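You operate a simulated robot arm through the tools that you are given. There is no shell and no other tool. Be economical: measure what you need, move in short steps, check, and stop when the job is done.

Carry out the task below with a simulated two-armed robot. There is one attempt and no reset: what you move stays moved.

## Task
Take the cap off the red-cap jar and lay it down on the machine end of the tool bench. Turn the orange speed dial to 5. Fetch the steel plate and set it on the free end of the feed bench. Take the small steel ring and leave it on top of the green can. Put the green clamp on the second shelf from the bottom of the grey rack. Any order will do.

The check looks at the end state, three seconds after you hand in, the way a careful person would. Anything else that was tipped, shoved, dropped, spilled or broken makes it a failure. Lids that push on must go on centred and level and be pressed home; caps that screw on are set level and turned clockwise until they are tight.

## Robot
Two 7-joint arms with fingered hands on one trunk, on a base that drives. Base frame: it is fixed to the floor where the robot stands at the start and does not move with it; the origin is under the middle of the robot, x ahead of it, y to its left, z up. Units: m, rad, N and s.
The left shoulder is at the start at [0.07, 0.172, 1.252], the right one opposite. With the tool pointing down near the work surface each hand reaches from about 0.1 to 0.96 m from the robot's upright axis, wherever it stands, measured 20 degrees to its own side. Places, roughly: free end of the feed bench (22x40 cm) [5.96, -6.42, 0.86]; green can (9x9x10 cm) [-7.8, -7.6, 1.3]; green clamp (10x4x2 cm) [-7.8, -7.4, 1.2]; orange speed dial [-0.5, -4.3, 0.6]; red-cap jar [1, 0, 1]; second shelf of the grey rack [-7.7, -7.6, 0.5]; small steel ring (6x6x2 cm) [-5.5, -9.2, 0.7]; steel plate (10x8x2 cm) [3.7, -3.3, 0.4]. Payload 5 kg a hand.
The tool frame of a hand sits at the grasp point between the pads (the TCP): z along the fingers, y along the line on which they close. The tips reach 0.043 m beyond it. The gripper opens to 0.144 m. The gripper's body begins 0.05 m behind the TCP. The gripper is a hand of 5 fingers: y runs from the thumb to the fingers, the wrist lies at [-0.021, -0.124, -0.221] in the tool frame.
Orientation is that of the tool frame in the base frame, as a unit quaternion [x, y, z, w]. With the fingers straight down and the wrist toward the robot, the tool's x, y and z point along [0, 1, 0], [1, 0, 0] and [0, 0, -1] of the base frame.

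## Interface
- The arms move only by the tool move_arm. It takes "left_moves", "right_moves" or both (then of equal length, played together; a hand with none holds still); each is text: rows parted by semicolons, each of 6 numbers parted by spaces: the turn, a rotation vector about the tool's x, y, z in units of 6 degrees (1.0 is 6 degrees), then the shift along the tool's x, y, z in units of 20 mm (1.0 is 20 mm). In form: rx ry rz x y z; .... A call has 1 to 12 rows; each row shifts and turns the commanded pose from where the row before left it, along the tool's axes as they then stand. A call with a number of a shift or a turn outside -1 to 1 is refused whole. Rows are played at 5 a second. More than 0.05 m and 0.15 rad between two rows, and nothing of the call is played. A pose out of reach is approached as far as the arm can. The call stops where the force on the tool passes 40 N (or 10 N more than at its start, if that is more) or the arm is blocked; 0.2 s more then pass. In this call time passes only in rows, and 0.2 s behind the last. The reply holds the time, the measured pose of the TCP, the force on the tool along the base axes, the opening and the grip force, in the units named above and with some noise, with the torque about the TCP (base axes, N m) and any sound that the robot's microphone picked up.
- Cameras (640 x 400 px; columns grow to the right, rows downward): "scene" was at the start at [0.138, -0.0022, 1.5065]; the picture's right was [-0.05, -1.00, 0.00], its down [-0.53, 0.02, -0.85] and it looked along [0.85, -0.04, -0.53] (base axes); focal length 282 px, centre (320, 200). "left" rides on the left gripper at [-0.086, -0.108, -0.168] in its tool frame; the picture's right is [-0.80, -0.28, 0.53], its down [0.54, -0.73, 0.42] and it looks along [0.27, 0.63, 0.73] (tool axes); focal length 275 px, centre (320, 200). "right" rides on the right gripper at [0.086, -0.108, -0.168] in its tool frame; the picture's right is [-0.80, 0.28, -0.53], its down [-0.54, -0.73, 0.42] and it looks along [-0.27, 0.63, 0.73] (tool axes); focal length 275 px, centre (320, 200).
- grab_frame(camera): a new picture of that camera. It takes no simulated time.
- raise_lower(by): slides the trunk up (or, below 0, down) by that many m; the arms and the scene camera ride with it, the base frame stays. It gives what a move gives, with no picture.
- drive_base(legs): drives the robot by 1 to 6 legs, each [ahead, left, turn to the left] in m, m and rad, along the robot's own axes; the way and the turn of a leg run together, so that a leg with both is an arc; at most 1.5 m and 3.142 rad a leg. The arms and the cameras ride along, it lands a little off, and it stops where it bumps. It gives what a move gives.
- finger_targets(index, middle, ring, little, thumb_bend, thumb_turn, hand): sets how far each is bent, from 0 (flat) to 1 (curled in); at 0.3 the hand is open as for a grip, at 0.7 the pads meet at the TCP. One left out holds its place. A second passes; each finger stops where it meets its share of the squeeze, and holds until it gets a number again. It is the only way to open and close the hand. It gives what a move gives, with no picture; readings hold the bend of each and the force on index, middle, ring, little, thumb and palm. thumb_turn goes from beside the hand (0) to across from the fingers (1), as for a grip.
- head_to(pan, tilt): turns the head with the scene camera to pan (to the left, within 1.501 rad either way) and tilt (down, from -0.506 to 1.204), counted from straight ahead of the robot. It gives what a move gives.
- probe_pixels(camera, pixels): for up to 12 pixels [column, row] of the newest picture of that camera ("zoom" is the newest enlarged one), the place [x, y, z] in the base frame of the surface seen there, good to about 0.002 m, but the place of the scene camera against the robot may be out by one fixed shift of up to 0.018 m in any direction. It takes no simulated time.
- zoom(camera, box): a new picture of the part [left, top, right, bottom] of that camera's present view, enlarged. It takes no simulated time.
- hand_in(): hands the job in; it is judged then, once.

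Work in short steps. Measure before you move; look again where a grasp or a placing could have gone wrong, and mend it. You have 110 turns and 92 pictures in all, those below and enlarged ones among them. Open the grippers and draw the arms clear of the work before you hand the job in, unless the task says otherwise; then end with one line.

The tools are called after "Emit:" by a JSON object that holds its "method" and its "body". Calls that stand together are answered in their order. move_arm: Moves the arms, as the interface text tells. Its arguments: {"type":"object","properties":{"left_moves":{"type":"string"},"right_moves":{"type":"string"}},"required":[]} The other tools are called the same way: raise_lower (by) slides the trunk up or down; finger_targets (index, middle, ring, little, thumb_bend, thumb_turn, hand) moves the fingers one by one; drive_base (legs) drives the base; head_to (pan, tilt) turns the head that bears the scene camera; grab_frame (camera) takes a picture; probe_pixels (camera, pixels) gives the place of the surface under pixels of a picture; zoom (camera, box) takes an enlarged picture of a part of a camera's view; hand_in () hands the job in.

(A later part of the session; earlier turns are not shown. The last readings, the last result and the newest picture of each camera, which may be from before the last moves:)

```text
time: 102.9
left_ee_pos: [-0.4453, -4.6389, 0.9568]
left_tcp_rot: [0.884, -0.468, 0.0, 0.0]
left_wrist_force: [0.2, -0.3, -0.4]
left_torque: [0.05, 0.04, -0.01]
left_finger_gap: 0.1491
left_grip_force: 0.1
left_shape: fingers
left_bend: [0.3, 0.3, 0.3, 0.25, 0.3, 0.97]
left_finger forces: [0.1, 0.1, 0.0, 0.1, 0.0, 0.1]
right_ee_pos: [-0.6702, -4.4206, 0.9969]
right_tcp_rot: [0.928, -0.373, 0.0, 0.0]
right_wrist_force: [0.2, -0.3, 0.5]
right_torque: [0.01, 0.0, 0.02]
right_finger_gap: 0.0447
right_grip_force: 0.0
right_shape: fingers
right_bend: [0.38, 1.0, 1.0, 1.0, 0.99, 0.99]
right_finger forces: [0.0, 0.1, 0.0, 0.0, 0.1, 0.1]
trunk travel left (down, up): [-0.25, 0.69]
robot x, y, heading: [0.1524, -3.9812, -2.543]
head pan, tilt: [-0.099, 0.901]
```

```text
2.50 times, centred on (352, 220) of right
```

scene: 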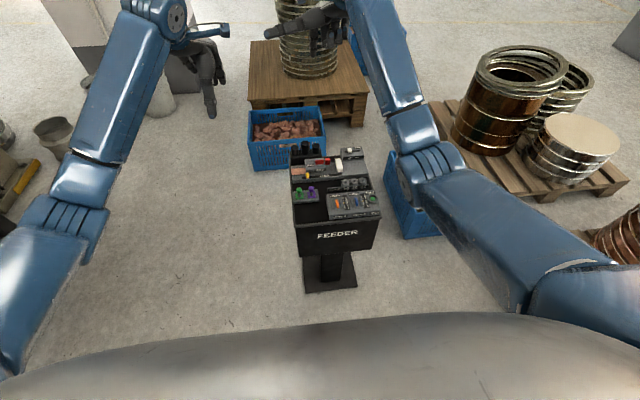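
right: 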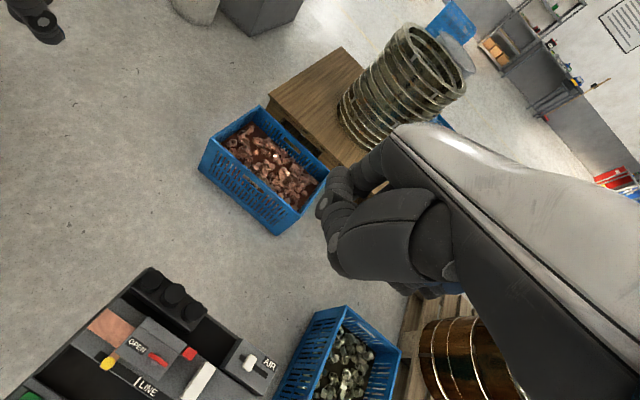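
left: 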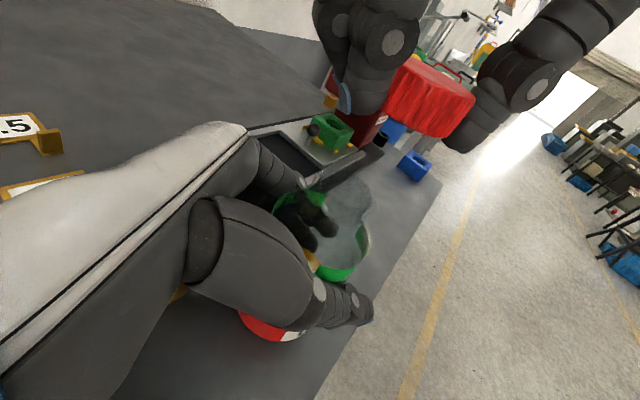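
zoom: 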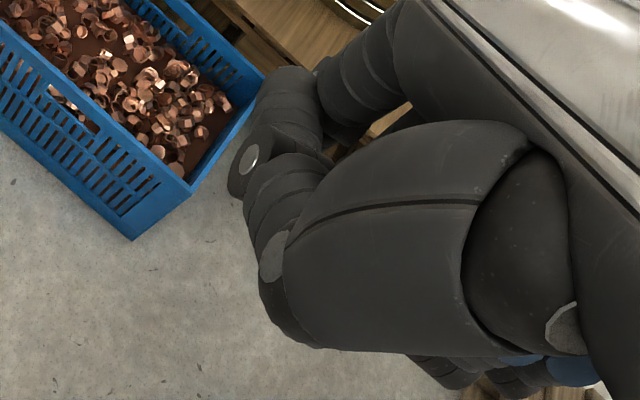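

Wheel top is near (-0.46,-4.255), about z 0.666 after correcting the scene camera's height error, standing proud of its guards. I'll use the pinched thumb+index tip as a pusher: pinch, straighten yaw, and retract to above the wheel.

Emit:
{"method": "finger_targets", "body": {"hand": "right", "thumb_bend": 0.4, "index": 0.4}}

Emit:
{"method": "finger_targets", "body": {"hand": "right", "thumb_bend": 0.7, "index": 0.7}}

Emit:
{"method": "move_arm", "body": {"right_moves": "0 0 1 0 0 0;0 0 1 0 -.6 0;0 0 0 -.12 -1 0;0 0 0 -.12 -1 0;0 0 0 -.12 -1 0;0 0 0 -.12 -1 0;0 0 0 -.12 -1 0;0 0 0 -.12 -1 0;0 0 0 -.12 -1 0;0 0 0 -.12 -1 0;0 0 0 -.12 -1 0;0 0 0 -.12 -1 0"}}

Emit:
{"method": "move_arm", "body": {"right_moves": "0 0 0 0 -.95 0;0 0 0 0 -.9 0;0 0 0 0 -.9 0;0 0 0 0 0 1;0 0 0 0 0 1;0 0 0 0 0 1;0 0 0 0 0 1;0 0 0 0 0 1;0 0 0 0 0 1;0 0 0 0 0 1;0 0 0 0 0 1"}}

Emit:
{"method": "grab_frame", "body": {"camera": "right"}}

```text
time: 103.9
left_ee_pos: [-0.4456, -4.6392, 0.9563]
left_tcp_rot: [0.884, -0.468, 0.0, 0.0]
left_wrist_force: [0.0, -0.7, -0.8]
left_torque: [0.01, -0.03, -0.01]
left_finger_gap: 0.1493
left_grip_force: 0.0
left_shape: fingers
left_bend: [0.3, 0.3, 0.3, 0.25, 0.3, 0.97]
left_finger forces: [0.0, 0.0, 0.1, 0.0, 0.0, 0.0]
right_ee_pos: [-0.6709, -4.4211, 0.9975]
right_tcp_rot: [0.928, -0.374, 0.0, 0.0]
right_wrist_force: [0.3, -0.1, -0.1]
right_torque: [-0.01, 0.02, -0.01]
right_finger_gap: 0.1145
right_grip_force: 0.2
right_shape: fingers
right_bend: [0.4, 1.0, 1.0, 1.0, 0.4, 0.99]
right_finger forces: [0.0, 0.1, 0.0, 0.0, 0.1, 0.0]
trunk travel left (down, up): [-0.25, 0.69]
robot x, y, heading: [0.1508, -3.9784, -2.548]
head pan, tilt: [-0.099, 0.901]
```

```text
time: 104.9
left_ee_pos: [-0.4451, -4.64, 0.958]
left_tcp_rot: [0.884, -0.468, 0.0, 0.0]
left_wrist_force: [-0.8, -0.2, 0.0]
left_torque: [0.0, 0.01, -0.02]
left_finger_gap: 0.1492
left_grip_force: 0.1
left_shape: fingers
left_bend: [0.3, 0.3, 0.3, 0.25, 0.3, 0.97]
left_finger forces: [0.0, 0.0, 0.1, 0.0, 0.0, 0.0]
right_ee_pos: [-0.6712, -4.4219, 0.9977]
right_tcp_rot: [0.928, -0.373, 0.001, 0.0]
right_wrist_force: [-0.2, -0.3, -0.6]
right_torque: [-0.04, -0.04, 0.01]
right_finger_gap: 0.0087
right_grip_force: 0.1
right_shape: fingers
right_bend: [0.7, 1.0, 1.0, 1.0, 0.7, 1.0]
right_finger forces: [0.0, 0.0, 0.0, 0.0, 0.0, 0.0]
trunk travel left (down, up): [-0.25, 0.69]
robot x, y, heading: [0.1561, -3.9796, -2.547]
head pan, tilt: [-0.099, 0.901]
```

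```text
time: 107.5
left_ee_pos: [-0.4444, -4.6385, 0.9579]
left_tcp_rot: [0.884, -0.468, 0.0, 0.0]
left_wrist_force: [1.1, 0.7, -0.3]
left_torque: [-0.02, -0.03, 0.01]
left_finger_gap: 0.1492
left_grip_force: 0.0
left_shape: fingers
left_bend: [0.3, 0.3, 0.3, 0.25, 0.3, 0.97]
left_finger forces: [0.0, 0.1, 0.1, 0.0, 0.1, 0.0]
right_ee_pos: [-0.5103, -4.2814, 0.9967]
right_tcp_rot: [0.883, -0.469, 0.0, -0.001]
right_wrist_force: [0.4, -0.7, -0.1]
right_torque: [-0.03, 0.02, -0.01]
right_finger_gap: 0.0085
right_grip_force: 0.0
right_shape: fingers
right_bend: [0.7, 1.0, 1.0, 1.0, 0.7, 1.0]
right_finger forces: [0.1, 0.1, 0.1, 0.1, 0.0, 0.0]
trunk travel left (down, up): [-0.25, 0.69]
robot x, y, heading: [0.1533, -3.9814, -2.544]
head pan, tilt: [-0.099, 0.901]
```

```text
time: 109.9
left_ee_pos: [-0.4437, -4.6395, 0.9576]
left_tcp_rot: [0.884, -0.468, 0.0, 0.0]
left_wrist_force: [0.2, 0.1, -0.2]
left_torque: [0.0, 0.0, -0.01]
left_finger_gap: 0.1493
left_grip_force: 0.0
left_shape: fingers
left_bend: [0.3, 0.3, 0.3, 0.25, 0.3, 0.97]
left_finger forces: [0.0, 0.0, 0.1, 0.0, 0.0, 0.1]
right_ee_pos: [-0.4647, -4.2475, 0.8361]
right_tcp_rot: [0.884, -0.468, 0.0, 0.0]
right_wrist_force: [0.4, -0.8, -0.1]
right_torque: [-0.03, 0.02, 0.0]
right_finger_gap: 0.0085
right_grip_force: 0.0
right_shape: fingers
right_bend: [0.7, 1.0, 1.0, 1.0, 0.7, 1.0]
right_finger forces: [0.1, 0.1, 0.0, 0.1, 0.1, 0.1]
trunk travel left (down, up): [-0.25, 0.69]
robot x, y, heading: [0.1515, -3.9829, -2.55]
head pan, tilt: [-0.099, 0.901]
```

```text
53 pictures are left
```

right: 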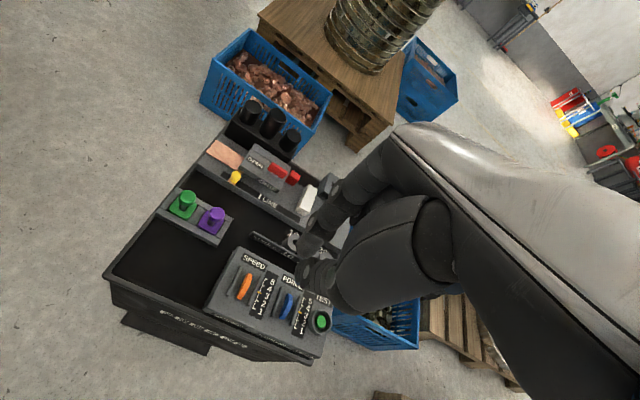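

The right camera sees the panel well: SPEED wheel at (243,286), pinched tips near (308,255). I probe both.

Emit:
{"method": "probe_pixels", "body": {"camera": "right", "pixels": [[244, 286], [248, 278], [239, 294], [305, 250], [303, 268], [312, 240], [228, 290], [262, 285]]}}

Emit:
{"method": "zoom", "body": {"camera": "right", "box": [200, 220, 344, 310]}}

```text
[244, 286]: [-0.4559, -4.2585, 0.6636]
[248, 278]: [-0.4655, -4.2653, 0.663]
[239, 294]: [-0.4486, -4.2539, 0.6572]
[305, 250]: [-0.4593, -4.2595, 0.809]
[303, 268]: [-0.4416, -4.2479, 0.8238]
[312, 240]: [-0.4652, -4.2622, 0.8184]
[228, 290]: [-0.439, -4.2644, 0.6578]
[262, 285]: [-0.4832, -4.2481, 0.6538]
```

```text
4.44 times, centred on (272, 265) of right
```

zoom: 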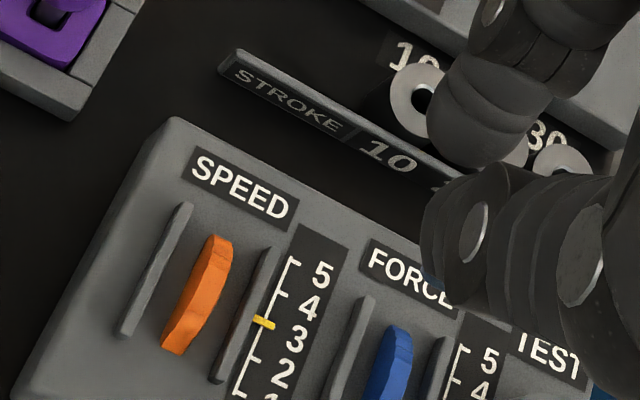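

Wheel crest is at (-0.457,-4.2595,0.664); tip centre is about 5 mm left of the TCP. I shift 9 mm left, start 8 mm toward the robot, and descend to just above contact.

Emit:
{"method": "move_arm", "body": {"right_moves": "0 0 0 .45 -.4 0;0 0 0 0 0 1;0 0 0 0 0 1;0 0 0 0 0 1;0 0 0 0 0 1;0 0 0 0 0 1;0 0 0 0 0 .6"}}

Emit:
{"method": "zoom", "body": {"camera": "right", "box": [200, 180, 360, 280]}}

```text
time: 111.5
left_ee_pos: [-0.4443, -4.6387, 0.957]
left_tcp_rot: [0.884, -0.468, 0.0, 0.0]
left_wrist_force: [-0.1, 0.0, 0.9]
left_torque: [-0.01, 0.02, 0.0]
left_finger_gap: 0.1493
left_grip_force: 0.0
left_shape: fingers
left_bend: [0.3, 0.3, 0.3, 0.25, 0.3, 0.97]
left_finger forces: [0.1, 0.0, 0.0, 0.1, 0.0, 0.0]
right_ee_pos: [-0.4536, -4.2532, 0.7241]
right_tcp_rot: [0.884, -0.468, 0.0, -0.001]
right_wrist_force: [-0.6, 0.4, -0.1]
right_torque: [-0.02, -0.03, -0.04]
right_finger_gap: 0.0083
right_grip_force: 0.1
right_shape: fingers
right_bend: [0.7, 1.0, 1.0, 1.0, 0.7, 1.0]
right_finger forces: [0.1, 0.0, 0.0, 0.2, 0.1, 0.0]
trunk travel left (down, up): [-0.25, 0.69]
robot x, y, heading: [0.15, -3.984, -2.549]
head pan, tilt: [-0.099, 0.901]
```

```text
4.00 times, centred on (280, 230) of right
```

zoom: 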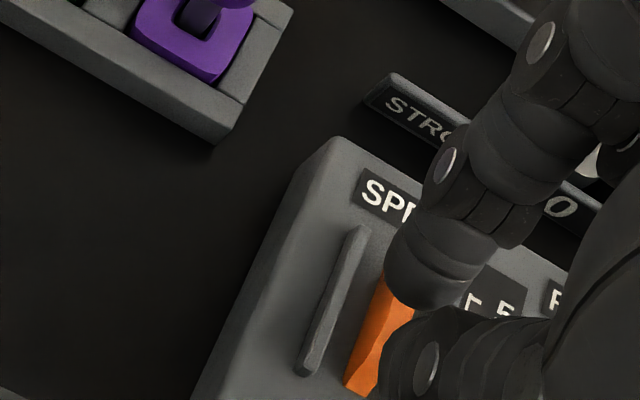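

I probe the index tip's lower end against the wheel before touching.

Emit:
{"method": "probe_pixels", "body": {"camera": "zoom", "pixels": [[410, 285], [440, 300], [400, 345], [380, 320], [360, 385], [330, 310]]}}

```text
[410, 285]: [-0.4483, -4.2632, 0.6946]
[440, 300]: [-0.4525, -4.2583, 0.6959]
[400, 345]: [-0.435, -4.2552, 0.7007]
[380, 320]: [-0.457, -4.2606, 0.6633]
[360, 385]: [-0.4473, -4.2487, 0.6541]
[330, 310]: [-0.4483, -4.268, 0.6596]
```

Well aligned; I add 3 mm left and step down 2–4 mm at a time toward contact.

Emit:
{"method": "move_arm", "body": {"right_moves": "0 0 0 .15 0 .2;0 0 0 0 0 .2;0 0 0 0 0 .2;0 0 0 0 0 .1;0 0 0 0 0 .1"}}

```text
time: 112.7
left_ee_pos: [-0.4443, -4.6386, 0.9573]
left_tcp_rot: [0.884, -0.468, 0.0, 0.0]
left_wrist_force: [0.2, 1.7, 0.2]
left_torque: [0.01, 0.03, 0.02]
left_finger_gap: 0.1495
left_grip_force: 0.0
left_shape: fingers
left_bend: [0.3, 0.3, 0.3, 0.25, 0.3, 0.97]
left_finger forces: [0.0, 0.1, 0.1, 0.0, 0.1, 0.0]
right_ee_pos: [-0.451, -4.2555, 0.7086]
right_tcp_rot: [0.883, -0.469, 0.0, 0.0]
right_wrist_force: [0.3, 0.6, 0.2]
right_torque: [0.03, -0.01, 0.03]
right_finger_gap: 0.0085
right_grip_force: 0.1
right_shape: fingers
right_bend: [0.7, 1.0, 1.0, 1.0, 0.7, 1.0]
right_finger forces: [0.0, 0.0, 0.0, 0.0, 0.0, 0.0]
trunk travel left (down, up): [-0.25, 0.69]
robot x, y, heading: [0.1528, -3.9798, -2.548]
head pan, tilt: [-0.099, 0.901]
```

No contact yet at 0.7086; I continue in 2 mm steps.

Emit:
{"method": "move_arm", "body": {"right_moves": "0 0 0 0 0 .1;0 0 0 0 0 .1;0 0 0 0 0 .1"}}

Emit:
{"method": "zoom", "body": {"camera": "right", "box": [200, 180, 360, 280]}}

```text
time: 113.5
left_ee_pos: [-0.445, -4.6381, 0.9579]
left_tcp_rot: [0.884, -0.467, 0.001, 0.0]
left_wrist_force: [0.4, 0.3, 0.2]
left_torque: [-0.02, -0.01, 0.03]
left_finger_gap: 0.1496
left_grip_force: 0.0
left_shape: fingers
left_bend: [0.3, 0.3, 0.3, 0.25, 0.3, 0.97]
left_finger forces: [0.1, 0.0, 0.1, 0.0, 0.0, 0.0]
right_ee_pos: [-0.4508, -4.2557, 0.7037]
right_tcp_rot: [0.883, -0.469, -0.001, 0.001]
right_wrist_force: [-0.4, -2.2, 7.6]
right_torque: [-0.24, 0.05, -0.02]
right_finger_gap: 0.0074
right_grip_force: 3.6
right_shape: fingers
right_bend: [0.7, 1.0, 1.0, 1.0, 0.7, 1.0]
right_finger forces: [7.3, 0.0, 0.0, 0.0, 0.1, 0.0]
trunk travel left (down, up): [-0.25, 0.69]
robot x, y, heading: [0.1518, -3.9791, -2.542]
head pan, tilt: [-0.099, 0.901]
```

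```text
4.00 times, centred on (280, 230) of right
```

zoom: 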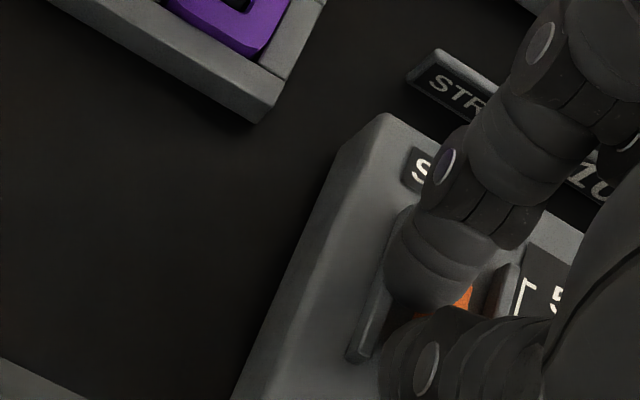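

The index finger bears 7 N. I drag 10 mm away from the robot, lift and look at the pointer.

Emit:
{"method": "move_arm", "body": {"right_moves": "0 0 0 0 .12 0;0 0 0 0 .13 0;0 0 0 0 .13 0;0 0 0 0 .12 0"}}

Emit:
{"method": "move_arm", "body": {"right_moves": "0 0 0 0 0 -.5;0 0 0 0 -.5 -.5;0 0 0 0 0 -.3"}}

Emit:
{"method": "grab_frame", "body": {"camera": "scene"}}

Emit:
{"method": "zoom", "body": {"camera": "right", "box": [200, 180, 360, 280]}}

```text
time: 114.5
left_ee_pos: [-0.4455, -4.6388, 0.9569]
left_tcp_rot: [0.884, -0.468, 0.0, 0.0]
left_wrist_force: [-0.5, 0.6, -0.5]
left_torque: [-0.01, 0.0, 0.0]
left_finger_gap: 0.1491
left_grip_force: 0.1
left_shape: fingers
left_bend: [0.3, 0.3, 0.3, 0.25, 0.3, 0.97]
left_finger forces: [0.0, 0.1, 0.1, 0.0, 0.0, 0.1]
right_ee_pos: [-0.4585, -4.2604, 0.7024]
right_tcp_rot: [0.883, -0.468, 0.0, 0.0]
right_wrist_force: [2.0, 1.0, 4.6]
right_torque: [-0.03, -0.14, 0.01]
right_finger_gap: 0.0049
right_grip_force: 2.8
right_shape: fingers
right_bend: [0.7, 1.0, 1.0, 1.0, 0.69, 1.0]
right_finger forces: [4.7, 0.0, 0.1, 0.1, 1.6, 0.1]
trunk travel left (down, up): [-0.25, 0.69]
robot x, y, heading: [0.1536, -3.9824, -2.547]
head pan, tilt: [-0.099, 0.901]
```

```text
time: 115.3
left_ee_pos: [-0.4449, -4.6401, 0.9578]
left_tcp_rot: [0.883, -0.469, 0.0, -0.001]
left_wrist_force: [0.5, -0.3, -0.2]
left_torque: [0.0, -0.03, -0.01]
left_finger_gap: 0.1493
left_grip_force: 0.2
left_shape: fingers
left_bend: [0.3, 0.3, 0.3, 0.25, 0.3, 0.97]
left_finger forces: [0.0, 0.0, 0.0, 0.0, 0.0, 0.0]
right_ee_pos: [-0.4517, -4.2541, 0.7277]
right_tcp_rot: [0.884, -0.468, 0.0, 0.0]
right_wrist_force: [0.2, -0.4, -0.4]
right_torque: [-0.01, -0.02, -0.01]
right_finger_gap: 0.0079
right_grip_force: 0.1
right_shape: fingers
right_bend: [0.7, 1.0, 1.0, 1.0, 0.7, 1.0]
right_finger forces: [0.0, 0.0, 0.1, 0.0, 0.0, 0.0]
trunk travel left (down, up): [-0.25, 0.69]
robot x, y, heading: [0.153, -3.9824, -2.546]
head pan, tilt: [-0.099, 0.901]
```

```text
49 pictures are left
```

scene: 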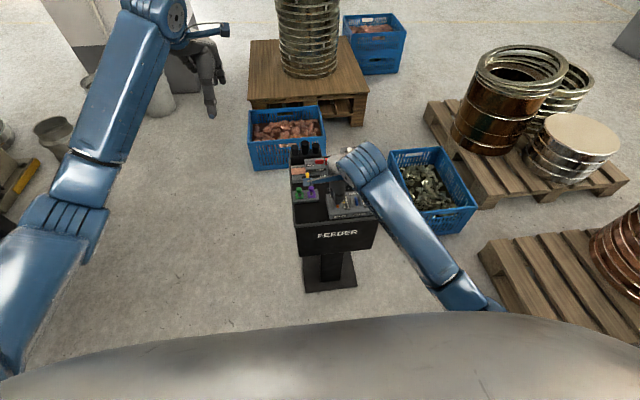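

```text
4.00 times, centred on (280, 230) of right
```

zoom: 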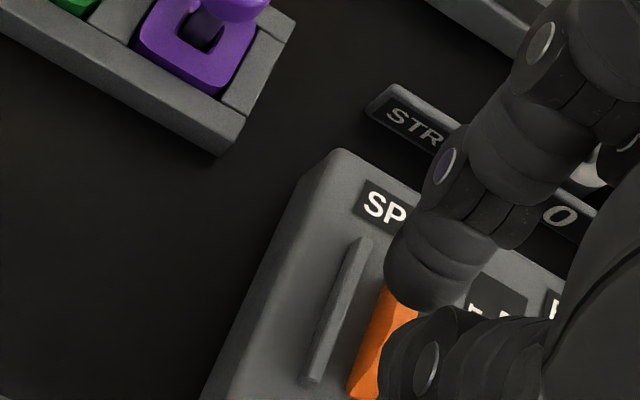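

The hand hides the pointer; I lift 10 cm and zoom.

Emit:
{"method": "move_arm", "body": {"right_moves": "0 0 0 0 0 -1;0 0 0 0 0 -1;0 0 0 0 0 -1;0 0 0 0 0 -1"}}

Emit:
{"method": "zoom", "body": {"camera": "right", "box": [200, 210, 344, 300]}}

```text
time: 116.3
left_ee_pos: [-0.4454, -4.6398, 0.9574]
left_tcp_rot: [0.884, -0.468, 0.0, -0.001]
left_wrist_force: [-0.4, 0.5, 0.2]
left_torque: [0.04, 0.04, -0.02]
left_finger_gap: 0.1493
left_grip_force: 0.1
left_shape: fingers
left_bend: [0.3, 0.3, 0.3, 0.25, 0.3, 0.97]
left_finger forces: [0.0, 0.0, 0.0, 0.0, 0.0, 0.1]
right_ee_pos: [-0.4515, -4.2556, 0.8091]
right_tcp_rot: [0.884, -0.468, 0.001, 0.0]
right_wrist_force: [0.0, 0.2, -0.3]
right_torque: [0.0, 0.03, 0.04]
right_finger_gap: 0.0082
right_grip_force: 0.0
right_shape: fingers
right_bend: [0.7, 1.0, 1.0, 1.0, 0.7, 1.0]
right_finger forces: [0.0, 0.0, 0.0, 0.0, 0.0, 0.0]
trunk travel left (down, up): [-0.25, 0.69]
robot x, y, heading: [0.1531, -3.9826, -2.543]
head pan, tilt: [-0.099, 0.901]
```

```text
4.44 times, centred on (272, 255) of right
```

zoom: 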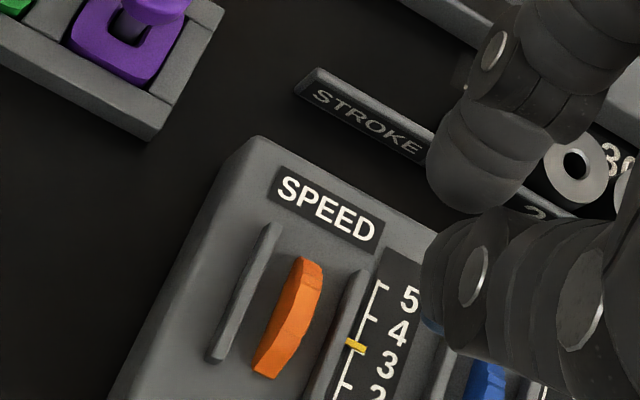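

The pointer moved only slightly (about 3.1), in the right sense; the finger mostly slipped. I start further back and press harder.

Emit:
{"method": "move_arm", "body": {"right_moves": "0 0 0 0 -.35 0;0 0 0 0 0 1;0 0 0 0 0 1;0 0 0 0 0 1;0 0 0 0 0 1;0 0 0 0 0 .9;0 0 0 0 0 .25;0 0 0 0 0 .15;0 0 0 0 0 .1"}}

```text
time: 118.3
left_ee_pos: [-0.4453, -4.6386, 0.9573]
left_tcp_rot: [0.884, -0.468, 0.001, 0.001]
left_wrist_force: [0.3, 0.0, 0.5]
left_torque: [-0.01, 0.0, -0.01]
left_finger_gap: 0.1491
left_grip_force: 0.0
left_shape: fingers
left_bend: [0.3, 0.3, 0.3, 0.25, 0.3, 0.97]
left_finger forces: [0.1, 0.0, 0.1, 0.0, 0.0, 0.0]
right_ee_pos: [-0.4457, -4.2517, 0.7035]
right_tcp_rot: [0.884, -0.468, -0.002, 0.001]
right_wrist_force: [-3.1, -0.3, 13.4]
right_torque: [-0.24, 0.11, -0.04]
right_finger_gap: 0.0068
right_grip_force: 7.0
right_shape: fingers
right_bend: [0.7, 1.0, 1.0, 1.0, 0.7, 1.0]
right_finger forces: [13.4, 0.1, 0.0, 0.0, 0.0, 0.0]
trunk travel left (down, up): [-0.25, 0.69]
robot x, y, heading: [0.1555, -3.9819, -2.544]
head pan, tilt: [-0.099, 0.901]
```

13 N on the wheel; I drag 16 mm away, then lift and look.

Emit:
{"method": "move_arm", "body": {"right_moves": "0 0 0 0 .2 0;0 0 0 0 .2 0;0 0 0 0 .2 0;0 0 0 0 .2 0"}}

Emit:
{"method": "move_arm", "body": {"right_moves": "0 0 0 0 0 -1;0 0 0 0 -.8 -1;0 0 0 0 0 -1;0 0 0 0 0 -1;0 0 0 0 0 -1"}}

Emit:
{"method": "zoom", "body": {"camera": "right", "box": [200, 210, 344, 300]}}

```text
time: 119.3
left_ee_pos: [-0.4439, -4.6394, 0.9579]
left_tcp_rot: [0.884, -0.467, 0.001, 0.0]
left_wrist_force: [1.1, 1.2, 0.0]
left_torque: [0.02, 0.0, 0.0]
left_finger_gap: 0.1493
left_grip_force: 0.0
left_shape: fingers
left_bend: [0.3, 0.3, 0.3, 0.25, 0.3, 0.97]
left_finger forces: [0.0, 0.0, 0.1, 0.0, 0.0, 0.0]
right_ee_pos: [-0.4571, -4.2603, 0.7019]
right_tcp_rot: [0.884, -0.468, 0.0, 0.0]
right_wrist_force: [4.5, 1.6, 9.8]
right_torque: [-0.02, -0.21, 0.05]
right_finger_gap: 0.0037
right_grip_force: 5.9
right_shape: fingers
right_bend: [0.71, 1.0, 1.0, 1.0, 0.69, 1.0]
right_finger forces: [9.0, 0.0, 0.0, 0.0, 3.4, 0.0]
trunk travel left (down, up): [-0.25, 0.69]
robot x, y, heading: [0.1525, -3.9824, -2.545]
head pan, tilt: [-0.099, 0.901]
```

```text
time: 120.5
left_ee_pos: [-0.4452, -4.6401, 0.9574]
left_tcp_rot: [0.884, -0.468, 0.0, 0.0]
left_wrist_force: [-1.1, -0.7, -0.2]
left_torque: [-0.01, -0.03, -0.01]
left_finger_gap: 0.1492
left_grip_force: 0.0
left_shape: fingers
left_bend: [0.3, 0.3, 0.3, 0.25, 0.3, 0.97]
left_finger forces: [0.0, 0.1, 0.1, 0.0, 0.0, 0.0]
right_ee_pos: [-0.444, -4.2515, 0.8019]
right_tcp_rot: [0.884, -0.468, 0.0, 0.0]
right_wrist_force: [-0.3, 0.3, -0.1]
right_torque: [-0.01, 0.0, -0.02]
right_finger_gap: 0.0081
right_grip_force: 0.0
right_shape: fingers
right_bend: [0.7, 1.0, 1.0, 1.0, 0.7, 1.0]
right_finger forces: [0.0, 0.0, 0.0, 0.1, 0.0, 0.1]
trunk travel left (down, up): [-0.25, 0.69]
robot x, y, heading: [0.1555, -3.9797, -2.546]
head pan, tilt: [-0.099, 0.901]
```

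```text
4.44 times, centred on (272, 255) of right
```

zoom: 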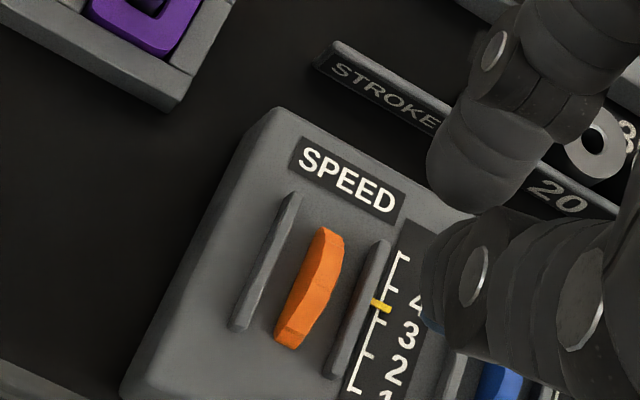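

Pointer now at about 3.5, so each stroke adds about 0.4. I make two more strokes with slightly more pressure.

Emit:
{"method": "move_arm", "body": {"right_moves": "0 0 0 0 0 1;0 0 0 0 0 1;0 0 0 0 0 1;0 0 0 0 0 1;0 0 0 0 0 1;0 0 0 0 0 .12;0 0 0 0 .2 0;0 0 0 0 .2 0;0 0 0 0 .2 0;0 0 0 0 .2 0;0 0 0 0 0 -1;0 0 0 0 -.8 0"}}

Emit:
{"method": "move_arm", "body": {"right_moves": "0 0 0 0 0 .8;0 0 0 0 0 .23;0 0 0 0 .2 0;0 0 0 0 .2 0;0 0 0 0 .2 0;0 0 0 0 .2 0;0 0 0 0 0 -1;0 0 0 0 -.8 -1;0 0 0 0 0 -1;0 0 0 0 0 -1;0 0 0 0 0 -1"}}

Emit:
{"method": "zoom", "body": {"camera": "right", "box": [200, 210, 344, 300]}}

```text
time: 123.1
left_ee_pos: [-0.4443, -4.6394, 0.9576]
left_tcp_rot: [0.884, -0.468, 0.0, 0.0]
left_wrist_force: [0.7, -0.8, -0.7]
left_torque: [-0.01, 0.02, 0.02]
left_finger_gap: 0.1492
left_grip_force: 0.1
left_shape: fingers
left_bend: [0.3, 0.3, 0.3, 0.25, 0.3, 0.97]
left_finger forces: [0.0, 0.0, 0.0, 0.0, 0.0, 0.1]
right_ee_pos: [-0.4425, -4.2503, 0.7176]
right_tcp_rot: [0.884, -0.468, -0.001, 0.0]
right_wrist_force: [0.9, 0.2, -0.3]
right_torque: [-0.01, 0.04, 0.01]
right_finger_gap: 0.0082
right_grip_force: 0.0
right_shape: fingers
right_bend: [0.7, 1.0, 1.0, 1.0, 0.7, 1.0]
right_finger forces: [0.0, 0.0, 0.0, 0.1, 0.1, 0.0]
trunk travel left (down, up): [-0.25, 0.69]
robot x, y, heading: [0.1534, -3.9819, -2.545]
head pan, tilt: [-0.099, 0.901]
```

```text
time: 125.5
left_ee_pos: [-0.4453, -4.639, 0.9567]
left_tcp_rot: [0.884, -0.468, 0.001, 0.0]
left_wrist_force: [-0.4, -0.5, 0.0]
left_torque: [0.01, -0.02, -0.03]
left_finger_gap: 0.1492
left_grip_force: 0.1
left_shape: fingers
left_bend: [0.3, 0.3, 0.3, 0.25, 0.3, 0.97]
left_finger forces: [0.1, 0.0, 0.0, 0.1, 0.1, 0.0]
right_ee_pos: [-0.4453, -4.2514, 0.7973]
right_tcp_rot: [0.884, -0.468, 0.0, 0.0]
right_wrist_force: [-0.4, -0.4, -0.6]
right_torque: [0.01, -0.01, 0.01]
right_finger_gap: 0.008
right_grip_force: 0.1
right_shape: fingers
right_bend: [0.7, 1.0, 1.0, 1.0, 0.7, 1.0]
right_finger forces: [0.0, 0.0, 0.0, 0.1, 0.0, 0.0]
trunk travel left (down, up): [-0.25, 0.69]
robot x, y, heading: [0.1522, -3.982, -2.546]
head pan, tilt: [-0.099, 0.901]
```

```text
4.44 times, centred on (272, 255) of right
```

zoom: 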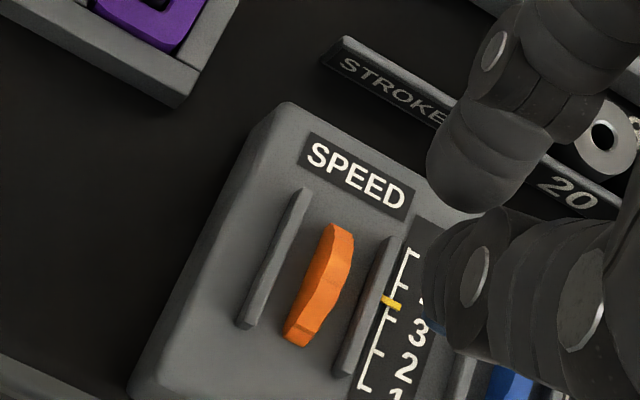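

No further change (still ~3.5). I repeat a stroke in parts to read the forces along it.

Emit:
{"method": "move_arm", "body": {"right_moves": "0 0 0 0 0 1;0 0 0 0 0 1;0 0 0 0 0 1;0 0 0 0 0 1;0 0 0 0 0 .6;0 0 0 0 0 .2"}}

Emit:
{"method": "move_arm", "body": {"right_moves": "0 0 0 0 .1 0;0 0 0 0 .1 0"}}

Emit:
{"method": "move_arm", "body": {"right_moves": "0 0 0 0 .1 0;0 0 0 0 .1 0"}}

Emit:
{"method": "move_arm", "body": {"right_moves": "0 0 0 0 .1 0;0 0 0 0 .1 0"}}

Emit:
{"method": "zoom", "body": {"camera": "right", "box": [216, 170, 376, 270]}}

```text
time: 126.9
left_ee_pos: [-0.4438, -4.6395, 0.9578]
left_tcp_rot: [0.883, -0.469, 0.0, -0.001]
left_wrist_force: [-0.3, 0.3, 0.3]
left_torque: [0.0, 0.01, 0.02]
left_finger_gap: 0.1493
left_grip_force: 0.1
left_shape: fingers
left_bend: [0.3, 0.3, 0.3, 0.25, 0.3, 0.97]
left_finger forces: [0.1, 0.0, 0.0, 0.0, 0.1, 0.0]
right_ee_pos: [-0.4459, -4.2527, 0.7041]
right_tcp_rot: [0.883, -0.469, -0.002, 0.002]
right_wrist_force: [-1.4, -1.7, 12.9]
right_torque: [-0.28, 0.13, -0.01]
right_finger_gap: 0.0076
right_grip_force: 6.0
right_shape: fingers
right_bend: [0.7, 1.0, 1.0, 1.0, 0.7, 1.0]
right_finger forces: [12.9, 0.0, 0.0, 0.0, 0.1, 0.0]
trunk travel left (down, up): [-0.25, 0.69]
robot x, y, heading: [0.1521, -3.9825, -2.545]
head pan, tilt: [-0.099, 0.901]
```

```text
time: 127.5
left_ee_pos: [-0.4445, -4.6385, 0.9576]
left_tcp_rot: [0.884, -0.468, 0.0, 0.0]
left_wrist_force: [0.4, -0.2, 0.3]
left_torque: [0.0, 0.02, -0.02]
left_finger_gap: 0.1495
left_grip_force: 0.0
left_shape: fingers
left_bend: [0.3, 0.3, 0.3, 0.25, 0.3, 0.97]
left_finger forces: [0.0, 0.0, 0.1, 0.0, 0.1, 0.0]
right_ee_pos: [-0.4479, -4.2549, 0.703]
right_tcp_rot: [0.884, -0.468, 0.0, 0.001]
right_wrist_force: [-0.1, -2.9, 16.3]
right_torque: [-0.37, -0.02, -0.02]
right_finger_gap: 0.005
right_grip_force: 8.7
right_shape: fingers
right_bend: [0.71, 1.0, 1.0, 1.0, 0.7, 1.0]
right_finger forces: [16.8, 0.0, 0.0, 0.1, 0.0, 0.1]
trunk travel left (down, up): [-0.25, 0.69]
robot x, y, heading: [0.1561, -3.9805, -2.547]
head pan, tilt: [-0.099, 0.901]
```

```text
time: 128.1
left_ee_pos: [-0.4443, -4.6395, 0.9577]
left_tcp_rot: [0.884, -0.468, 0.0, 0.0]
left_wrist_force: [0.0, -0.8, 0.6]
left_torque: [-0.01, -0.04, 0.03]
left_finger_gap: 0.1491
left_grip_force: 0.1
left_shape: fingers
left_bend: [0.3, 0.3, 0.3, 0.25, 0.3, 0.97]
left_finger forces: [0.0, 0.0, 0.0, 0.1, 0.1, 0.0]
right_ee_pos: [-0.4506, -4.2562, 0.703]
right_tcp_rot: [0.884, -0.468, 0.0, 0.0]
right_wrist_force: [5.3, -0.8, 11.1]
right_torque: [-0.11, -0.22, 0.1]
right_finger_gap: 0.0035
right_grip_force: 6.5
right_shape: fingers
right_bend: [0.71, 1.0, 1.0, 1.0, 0.69, 1.0]
right_finger forces: [12.2, 0.0, 0.0, 0.0, 0.0, 0.1]
trunk travel left (down, up): [-0.25, 0.69]
robot x, y, heading: [0.1546, -3.9832, -2.547]
head pan, tilt: [-0.099, 0.901]
```

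```text
time: 128.7
left_ee_pos: [-0.4447, -4.6387, 0.9588]
left_tcp_rot: [0.883, -0.469, 0.0, 0.001]
left_wrist_force: [0.5, -0.5, -0.3]
left_torque: [-0.01, -0.03, -0.01]
left_finger_gap: 0.1492
left_grip_force: 0.1
left_shape: fingers
left_bend: [0.3, 0.3, 0.3, 0.25, 0.3, 0.97]
left_finger forces: [0.0, 0.0, 0.1, 0.0, 0.0, 0.0]
right_ee_pos: [-0.4542, -4.2567, 0.7014]
right_tcp_rot: [0.884, -0.468, 0.0, 0.001]
right_wrist_force: [2.2, 1.5, 6.4]
right_torque: [-0.02, -0.11, 0.02]
right_finger_gap: 0.0038
right_grip_force: 4.5
right_shape: fingers
right_bend: [0.71, 1.0, 1.0, 1.0, 0.69, 1.0]
right_finger forces: [8.5, 0.0, 0.1, 0.0, 0.1, 0.1]
trunk travel left (down, up): [-0.25, 0.69]
robot x, y, heading: [0.1501, -3.9796, -2.549]
head pan, tilt: [-0.099, 0.901]
```

```text
4.00 times, centred on (296, 220) of right
```

zoom: 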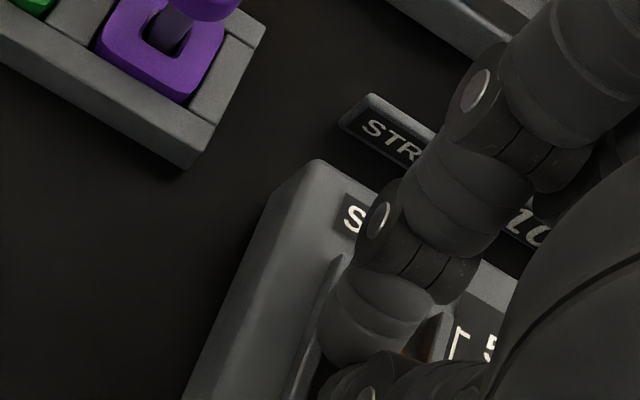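

The finger seems to sit left of the wheel (orange peeks out at (405,350)). I probe lateral positions.

Emit:
{"method": "probe_pixels", "body": {"camera": "zoom", "pixels": [[405, 352], [325, 330], [425, 310], [440, 335], [375, 345], [330, 275], [395, 340]]}}

```text
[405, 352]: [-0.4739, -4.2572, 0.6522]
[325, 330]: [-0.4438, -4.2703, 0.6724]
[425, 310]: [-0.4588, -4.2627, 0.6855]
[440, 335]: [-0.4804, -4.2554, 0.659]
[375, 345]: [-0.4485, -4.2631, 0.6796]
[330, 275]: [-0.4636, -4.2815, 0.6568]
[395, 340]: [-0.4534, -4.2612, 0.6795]
```

The finger centre is 7 mm left of the wheel and rubs on the left guard. I lift, shift 7 mm right, go back, and stroke again.

Emit:
{"method": "move_arm", "body": {"right_moves": "0 0 0 0 0 -1;0 0 0 -.35 -.45 0;0 0 0 0 0 .7;0 0 0 0 0 .2"}}

Emit:
{"method": "move_arm", "body": {"right_moves": "0 0 0 0 0 .1"}}

Emit:
{"method": "move_arm", "body": {"right_moves": "0 0 0 0 .2 .03;0 0 0 0 .2 .03;0 0 0 0 .2 0;0 0 0 0 .2 0"}}

Emit:
{"method": "move_arm", "body": {"right_moves": "0 0 0 0 0 -1;0 0 0 0 -.8 -1;0 0 0 0 0 -1;0 0 0 0 0 -1;0 0 0 0 0 -1"}}

Emit:
{"method": "zoom", "body": {"camera": "right", "box": [200, 210, 344, 300]}}

```text
time: 129.7
left_ee_pos: [-0.4434, -4.6398, 0.9581]
left_tcp_rot: [0.883, -0.468, 0.001, 0.0]
left_wrist_force: [-0.2, -0.1, -0.3]
left_torque: [-0.04, -0.03, -0.03]
left_finger_gap: 0.1494
left_grip_force: 0.0
left_shape: fingers
left_bend: [0.3, 0.3, 0.3, 0.25, 0.3, 0.97]
left_finger forces: [0.0, 0.0, 0.1, 0.0, 0.0, 0.0]
right_ee_pos: [-0.4499, -4.2473, 0.7052]
right_tcp_rot: [0.883, -0.469, 0.0, -0.001]
right_wrist_force: [2.1, 1.2, 4.6]
right_torque: [0.04, -0.04, 0.01]
right_finger_gap: 0.0047
right_grip_force: 3.0
right_shape: fingers
right_bend: [0.7, 1.0, 1.0, 1.0, 0.7, 1.0]
right_finger forces: [6.2, 0.1, 0.0, 0.1, 0.0, 0.0]
trunk travel left (down, up): [-0.25, 0.69]
robot x, y, heading: [0.1509, -3.9801, -2.546]
head pan, tilt: [-0.099, 0.901]
```

```text
time: 130.1
left_ee_pos: [-0.4436, -4.6387, 0.957]
left_tcp_rot: [0.884, -0.468, -0.001, 0.0]
left_wrist_force: [-0.2, -0.2, -0.3]
left_torque: [0.01, 0.0, 0.02]
left_finger_gap: 0.1492
left_grip_force: 0.1
left_shape: fingers
left_bend: [0.3, 0.3, 0.3, 0.25, 0.3, 0.97]
left_finger forces: [0.1, 0.1, 0.1, 0.1, 0.0, 0.1]
right_ee_pos: [-0.4507, -4.2472, 0.7038]
right_tcp_rot: [0.884, -0.467, -0.001, 0.001]
right_wrist_force: [3.6, 3.2, 7.1]
right_torque: [0.03, -0.13, 0.01]
right_finger_gap: 0.0035
right_grip_force: 5.4
right_shape: fingers
right_bend: [0.71, 1.0, 1.0, 1.0, 0.69, 1.0]
right_finger forces: [10.1, 0.1, 0.0, 0.1, 0.1, 0.0]
trunk travel left (down, up): [-0.25, 0.69]
robot x, y, heading: [0.1541, -3.9871, -2.545]
head pan, tilt: [-0.099, 0.901]
```

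```text
time: 131.1
left_ee_pos: [-0.4454, -4.6396, 0.9579]
left_tcp_rot: [0.884, -0.468, 0.0, 0.0]
left_wrist_force: [-0.9, 0.0, 0.7]
left_torque: [-0.01, -0.01, 0.0]
left_finger_gap: 0.1491
left_grip_force: 0.0
left_shape: fingers
left_bend: [0.3, 0.3, 0.3, 0.25, 0.3, 0.97]
left_finger forces: [0.0, 0.0, 0.0, 0.0, 0.0, 0.1]
right_ee_pos: [-0.4642, -4.2572, 0.7028]
right_tcp_rot: [0.884, -0.468, -0.002, 0.001]
right_wrist_force: [0.0, -0.4, 19.5]
right_torque: [-0.09, -0.1, -0.02]
right_finger_gap: 0.0078
right_grip_force: 10.4
right_shape: fingers
right_bend: [0.7, 1.0, 1.0, 1.0, 0.7, 1.0]
right_finger forces: [7.5, 0.0, 0.0, 0.0, 12.7, 0.1]
trunk travel left (down, up): [-0.25, 0.69]
robot x, y, heading: [0.1523, -3.9822, -2.545]
head pan, tilt: [-0.099, 0.901]
```

```text
time: 132.3
left_ee_pos: [-0.445, -4.6404, 0.9581]
left_tcp_rot: [0.884, -0.468, 0.0, 0.0]
left_wrist_force: [0.0, -0.2, -0.6]
left_torque: [0.01, 0.0, -0.01]
left_finger_gap: 0.1493
left_grip_force: 0.1
left_shape: fingers
left_bend: [0.3, 0.3, 0.3, 0.25, 0.3, 0.97]
left_finger forces: [0.0, 0.0, 0.0, 0.0, 0.0, 0.0]
right_ee_pos: [-0.451, -4.246, 0.8015]
right_tcp_rot: [0.883, -0.469, 0.001, -0.001]
right_wrist_force: [0.5, 0.7, -0.2]
right_torque: [0.0, 0.02, -0.02]
right_finger_gap: 0.0078
right_grip_force: 0.1
right_shape: fingers
right_bend: [0.7, 1.0, 1.0, 1.0, 0.7, 1.0]
right_finger forces: [0.0, 0.0, 0.0, 0.1, 0.0, 0.0]
trunk travel left (down, up): [-0.25, 0.69]
robot x, y, heading: [0.1522, -3.9817, -2.551]
head pan, tilt: [-0.099, 0.901]
```

```text
4.44 times, centred on (272, 255) of right
```

zoom: 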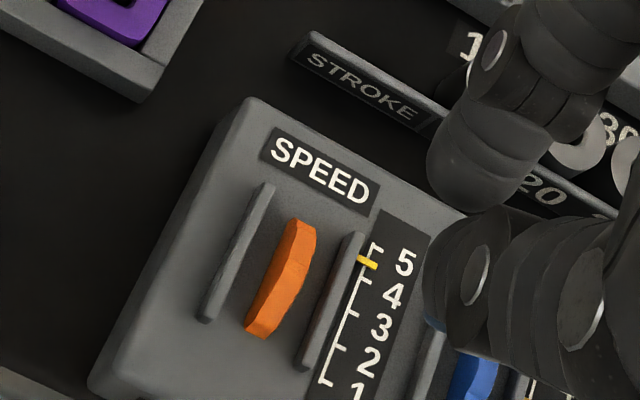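

That stroke moved it from 3.5 to 4.5. I do a shorter one (9 mm) to bring it to 5.

Emit:
{"method": "move_arm", "body": {"right_moves": "0 0 0 0 0 1;0 0 0 0 0 1;0 0 0 0 0 1;0 0 0 0 0 1;0 0 0 0 0 .7;0 0 0 0 0 .2;0 0 0 0 .15 .03;0 0 0 0 .15 .03;0 0 0 0 .15 0"}}

Emit:
{"method": "move_arm", "body": {"right_moves": "0 0 0 0 0 -1;0 0 0 0 -.45 -1;0 0 0 0 0 -1;0 0 0 0 0 -1;0 0 0 0 0 -1"}}

Emit:
{"method": "zoom", "body": {"camera": "right", "box": [200, 210, 344, 300]}}

```text
time: 134.3
left_ee_pos: [-0.4437, -4.64, 0.9577]
left_tcp_rot: [0.884, -0.468, 0.0, 0.001]
left_wrist_force: [0.9, 0.4, 0.5]
left_torque: [0.03, 0.0, 0.0]
left_finger_gap: 0.1492
left_grip_force: 0.1
left_shape: fingers
left_bend: [0.3, 0.3, 0.3, 0.25, 0.3, 0.97]
left_finger forces: [0.1, 0.1, 0.0, 0.0, 0.0, 0.0]
right_ee_pos: [-0.4572, -4.2519, 0.7038]
right_tcp_rot: [0.884, -0.468, -0.001, 0.001]
right_wrist_force: [8.6, -1.1, 17.2]
right_torque: [-0.13, -0.37, 0.0]
right_finger_gap: 0.0023
right_grip_force: 10.9
right_shape: fingers
right_bend: [0.71, 1.0, 1.0, 1.0, 0.68, 1.0]
right_finger forces: [21.6, 0.0, 0.0, 0.1, 0.0, 0.0]
trunk travel left (down, up): [-0.25, 0.69]
robot x, y, heading: [0.1503, -3.9805, -2.546]
head pan, tilt: [-0.099, 0.901]
```

```text
time: 135.5
left_ee_pos: [-0.4445, -4.6393, 0.9569]
left_tcp_rot: [0.884, -0.468, 0.0, 0.0]
left_wrist_force: [1.4, -0.8, -0.5]
left_torque: [0.0, -0.01, -0.02]
left_finger_gap: 0.1491
left_grip_force: 0.0
left_shape: fingers
left_bend: [0.3, 0.3, 0.3, 0.25, 0.3, 0.97]
left_finger forces: [0.1, 0.0, 0.0, 0.0, 0.1, 0.0]
right_ee_pos: [-0.45, -4.2481, 0.8019]
right_tcp_rot: [0.883, -0.469, 0.0, 0.0]
right_wrist_force: [0.3, -0.3, 0.0]
right_torque: [0.0, -0.02, 0.0]
right_finger_gap: 0.0081
right_grip_force: 0.1
right_shape: fingers
right_bend: [0.7, 1.0, 1.0, 1.0, 0.7, 1.0]
right_finger forces: [0.0, 0.0, 0.1, 0.2, 0.1, 0.0]
trunk travel left (down, up): [-0.25, 0.69]
robot x, y, heading: [0.1496, -3.9819, -2.549]
head pan, tilt: [-0.099, 0.901]
```

```text
4.44 times, centred on (272, 255) of right
```

zoom: 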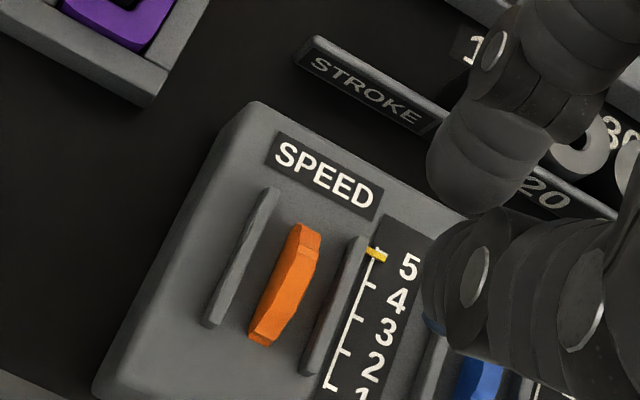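

The pointer is near 5; I zoom tighter to judge.

Emit:
{"method": "zoom", "body": {"camera": "right", "box": [268, 255, 300, 275]}}

```text
16.00 times, centred on (284, 265) of right
```

zoom: 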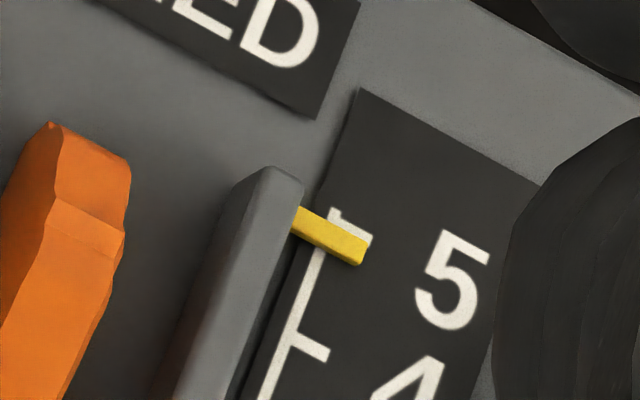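

It reads about 4.9. One more short stroke of 6 mm.

Emit:
{"method": "move_arm", "body": {"right_moves": "0 0 0 0 0 1;0 0 0 0 0 1;0 0 0 0 0 1;0 0 0 0 0 1;0 0 0 0 0 .7;0 0 0 0 0 .23;0 0 0 0 .15 .03;0 0 0 0 .15 .03"}}

Emit:
{"method": "move_arm", "body": {"right_moves": "0 0 0 0 0 -1;0 0 0 0 -.3 -1;0 0 0 0 0 -1;0 0 0 0 0 -1;0 0 0 0 0 -1"}}

Emit:
{"method": "zoom", "body": {"camera": "right", "box": [260, 250, 300, 275]}}

```text
time: 137.3
left_ee_pos: [-0.4442, -4.638, 0.9578]
left_tcp_rot: [0.884, -0.467, 0.0, 0.0]
left_wrist_force: [-0.1, 0.0, -0.1]
left_torque: [0.02, 0.02, 0.02]
left_finger_gap: 0.1493
left_grip_force: 0.0
left_shape: fingers
left_bend: [0.3, 0.3, 0.3, 0.25, 0.3, 0.97]
left_finger forces: [0.0, 0.0, 0.0, 0.1, 0.0, 0.0]
right_ee_pos: [-0.4553, -4.2512, 0.7038]
right_tcp_rot: [0.884, -0.468, -0.001, 0.001]
right_wrist_force: [8.3, 1.1, 12.6]
right_torque: [-0.03, -0.33, 0.02]
right_finger_gap: 0.003
right_grip_force: 8.4
right_shape: fingers
right_bend: [0.71, 1.0, 1.0, 1.0, 0.69, 1.0]
right_finger forces: [17.5, 0.0, 0.1, 0.0, 0.0, 0.0]
trunk travel left (down, up): [-0.25, 0.69]
robot x, y, heading: [0.1555, -3.9857, -2.546]
head pan, tilt: [-0.099, 0.901]
```

```text
time: 138.5
left_ee_pos: [-0.4447, -4.6404, 0.9571]
left_tcp_rot: [0.884, -0.468, 0.001, 0.0]
left_wrist_force: [0.1, 0.3, 0.4]
left_torque: [-0.02, -0.03, 0.02]
left_finger_gap: 0.1493
left_grip_force: 0.1
left_shape: fingers
left_bend: [0.3, 0.3, 0.3, 0.25, 0.3, 0.97]
left_finger forces: [0.0, 0.1, 0.0, 0.0, 0.1, 0.0]
right_ee_pos: [-0.45, -4.2474, 0.8022]
right_tcp_rot: [0.883, -0.469, 0.0, 0.001]
right_wrist_force: [-0.2, 1.2, 0.1]
right_torque: [-0.01, 0.02, -0.02]
right_finger_gap: 0.0081
right_grip_force: 0.2
right_shape: fingers
right_bend: [0.7, 1.0, 1.0, 1.0, 0.7, 1.0]
right_finger forces: [0.0, 0.0, 0.0, 0.1, 0.0, 0.0]
trunk travel left (down, up): [-0.25, 0.69]
robot x, y, heading: [0.153, -3.9774, -2.544]
head pan, tilt: [-0.099, 0.901]
```

```text
16.00 times, centred on (280, 262) of right
```

zoom: 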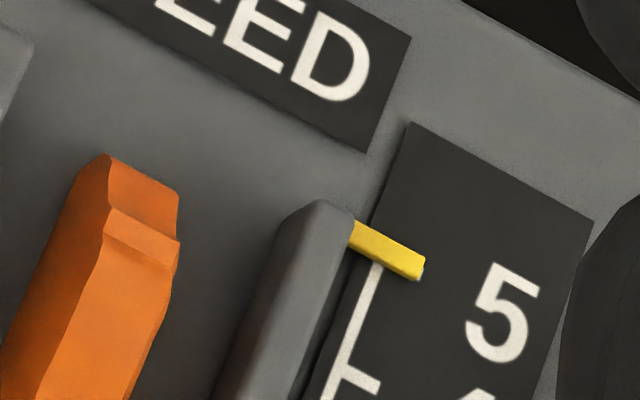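

The pointer now sits on the 5 mark. I raise the trunk, open the right hand, back off and turn toward the plate at (3.7,-3.3).

Emit:
{"method": "raise_lower", "body": {"by": 0.25}}

Emit:
{"method": "drive_base", "body": {"legs": [[-1.0, 0, 0], [0, 0, 2.6]]}}

Emit:
{"method": "finger_targets", "body": {"hand": "right", "index": 0.3, "middle": 0.3, "ring": 0.3, "little": 0.3, "thumb_bend": 0.3, "thumb_turn": 1}}

Emit:
{"method": "head_to", "body": {"pan": 0, "tilt": 0.35}}

Emit:
{"method": "grab_frame", "body": {"camera": "scene"}}

```text
time: 141.1
left_ee_pos: [-0.4448, -4.6401, 1.2069]
left_tcp_rot: [0.884, -0.468, -0.001, 0.0]
left_wrist_force: [0.7, 0.1, -0.6]
left_torque: [0.01, 0.04, 0.01]
left_finger_gap: 0.1493
left_grip_force: 0.1
left_shape: fingers
left_bend: [0.3, 0.3, 0.3, 0.25, 0.3, 0.97]
left_finger forces: [0.0, 0.1, 0.0, 0.1, 0.0, 0.0]
right_ee_pos: [-0.4495, -4.2476, 1.0536]
right_tcp_rot: [0.883, -0.469, 0.0, 0.0]
right_wrist_force: [0.1, -0.3, 1.2]
right_torque: [-0.02, 0.02, 0.02]
right_finger_gap: 0.008
right_grip_force: 0.0
right_shape: fingers
right_bend: [0.7, 1.0, 1.0, 1.0, 0.7, 1.0]
right_finger forces: [0.1, 0.0, 0.0, 0.0, 0.1, 0.0]
trunk travel left (down, up): [-0.5, 0.44]
robot x, y, heading: [0.1564, -3.977, -2.542]
head pan, tilt: [-0.099, 0.901]
```

```text
time: 152.4
left_ee_pos: [1.8696, -3.2219, 1.2066]
left_tcp_rot: [0.712, 0.702, -0.001, 0.0]
left_wrist_force: [0.6, 0.8, 0.4]
left_torque: [-0.02, 0.02, -0.01]
left_finger_gap: 0.1493
left_grip_force: 0.0
left_shape: fingers
left_bend: [0.3, 0.3, 0.3, 0.25, 0.3, 0.97]
left_finger forces: [0.1, 0.1, 0.0, 0.1, 0.0, 0.0]
right_ee_pos: [1.649, -3.5482, 1.0527]
right_tcp_rot: [0.712, 0.702, 0.0, 0.0]
right_wrist_force: [-0.4, -0.2, -0.7]
right_torque: [0.01, 0.03, -0.03]
right_finger_gap: 0.0084
right_grip_force: 0.1
right_shape: fingers
right_bend: [0.7, 1.0, 1.0, 1.0, 0.7, 1.0]
right_finger forces: [0.0, 0.0, 0.0, 0.0, 0.0, 0.0]
trunk travel left (down, up): [-0.5, 0.44]
robot x, y, heading: [0.9999, -3.4149, -0.012]
head pan, tilt: [-0.099, 0.901]
```

```text
time: 153.4
left_ee_pos: [1.869, -3.2217, 1.2069]
left_tcp_rot: [0.712, 0.702, 0.001, 0.0]
left_wrist_force: [0.0, 0.6, -0.3]
left_torque: [-0.04, -0.01, -0.03]
left_finger_gap: 0.1495
left_grip_force: 0.0
left_shape: fingers
left_bend: [0.3, 0.3, 0.3, 0.25, 0.3, 0.97]
left_finger forces: [0.1, 0.0, 0.1, 0.1, 0.0, 0.0]
right_ee_pos: [1.648, -3.5488, 1.0518]
right_tcp_rot: [0.712, 0.702, 0.0, 0.0]
right_wrist_force: [0.3, 0.5, 0.2]
right_torque: [0.0, 0.0, -0.02]
right_finger_gap: 0.1492
right_grip_force: 0.1
right_shape: fingers
right_bend: [0.3, 0.3, 0.3, 0.3, 0.3, 0.98]
right_finger forces: [0.1, 0.1, 0.0, 0.0, 0.0, 0.0]
trunk travel left (down, up): [-0.5, 0.44]
robot x, y, heading: [1.0037, -3.4201, -0.018]
head pan, tilt: [-0.099, 0.901]
```

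```text
time: 154.4
left_ee_pos: [1.868, -3.2227, 1.2065]
left_tcp_rot: [0.712, 0.702, 0.0, 0.0]
left_wrist_force: [-0.2, -0.3, 0.2]
left_torque: [0.01, 0.01, 0.0]
left_finger_gap: 0.1493
left_grip_force: 0.0
left_shape: fingers
left_bend: [0.3, 0.3, 0.3, 0.25, 0.3, 0.97]
left_finger forces: [0.0, 0.1, 0.0, 0.1, 0.0, 0.0]
right_ee_pos: [1.6489, -3.5484, 1.0529]
right_tcp_rot: [0.712, 0.702, 0.001, 0.0]
right_wrist_force: [-0.1, 0.5, 0.2]
right_torque: [-0.01, -0.04, 0.02]
right_finger_gap: 0.1495
right_grip_force: 0.1
right_shape: fingers
right_bend: [0.3, 0.3, 0.3, 0.3, 0.3, 0.98]
right_finger forces: [0.0, 0.0, 0.0, 0.1, 0.1, 0.0]
trunk travel left (down, up): [-0.5, 0.44]
robot x, y, heading: [1.0025, -3.4182, -0.016]
head pan, tilt: [0.0, 0.351]
```

```text
39 pictures are left
```

scene: 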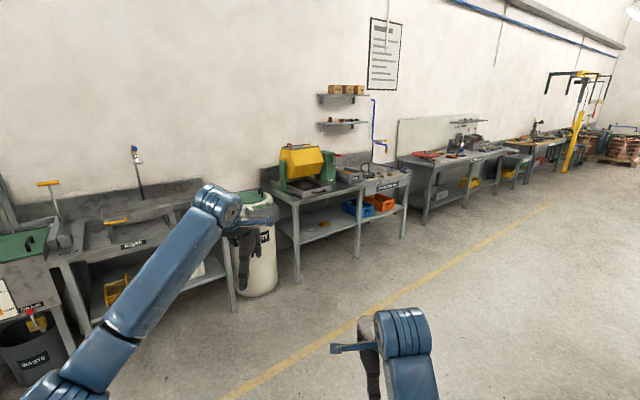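

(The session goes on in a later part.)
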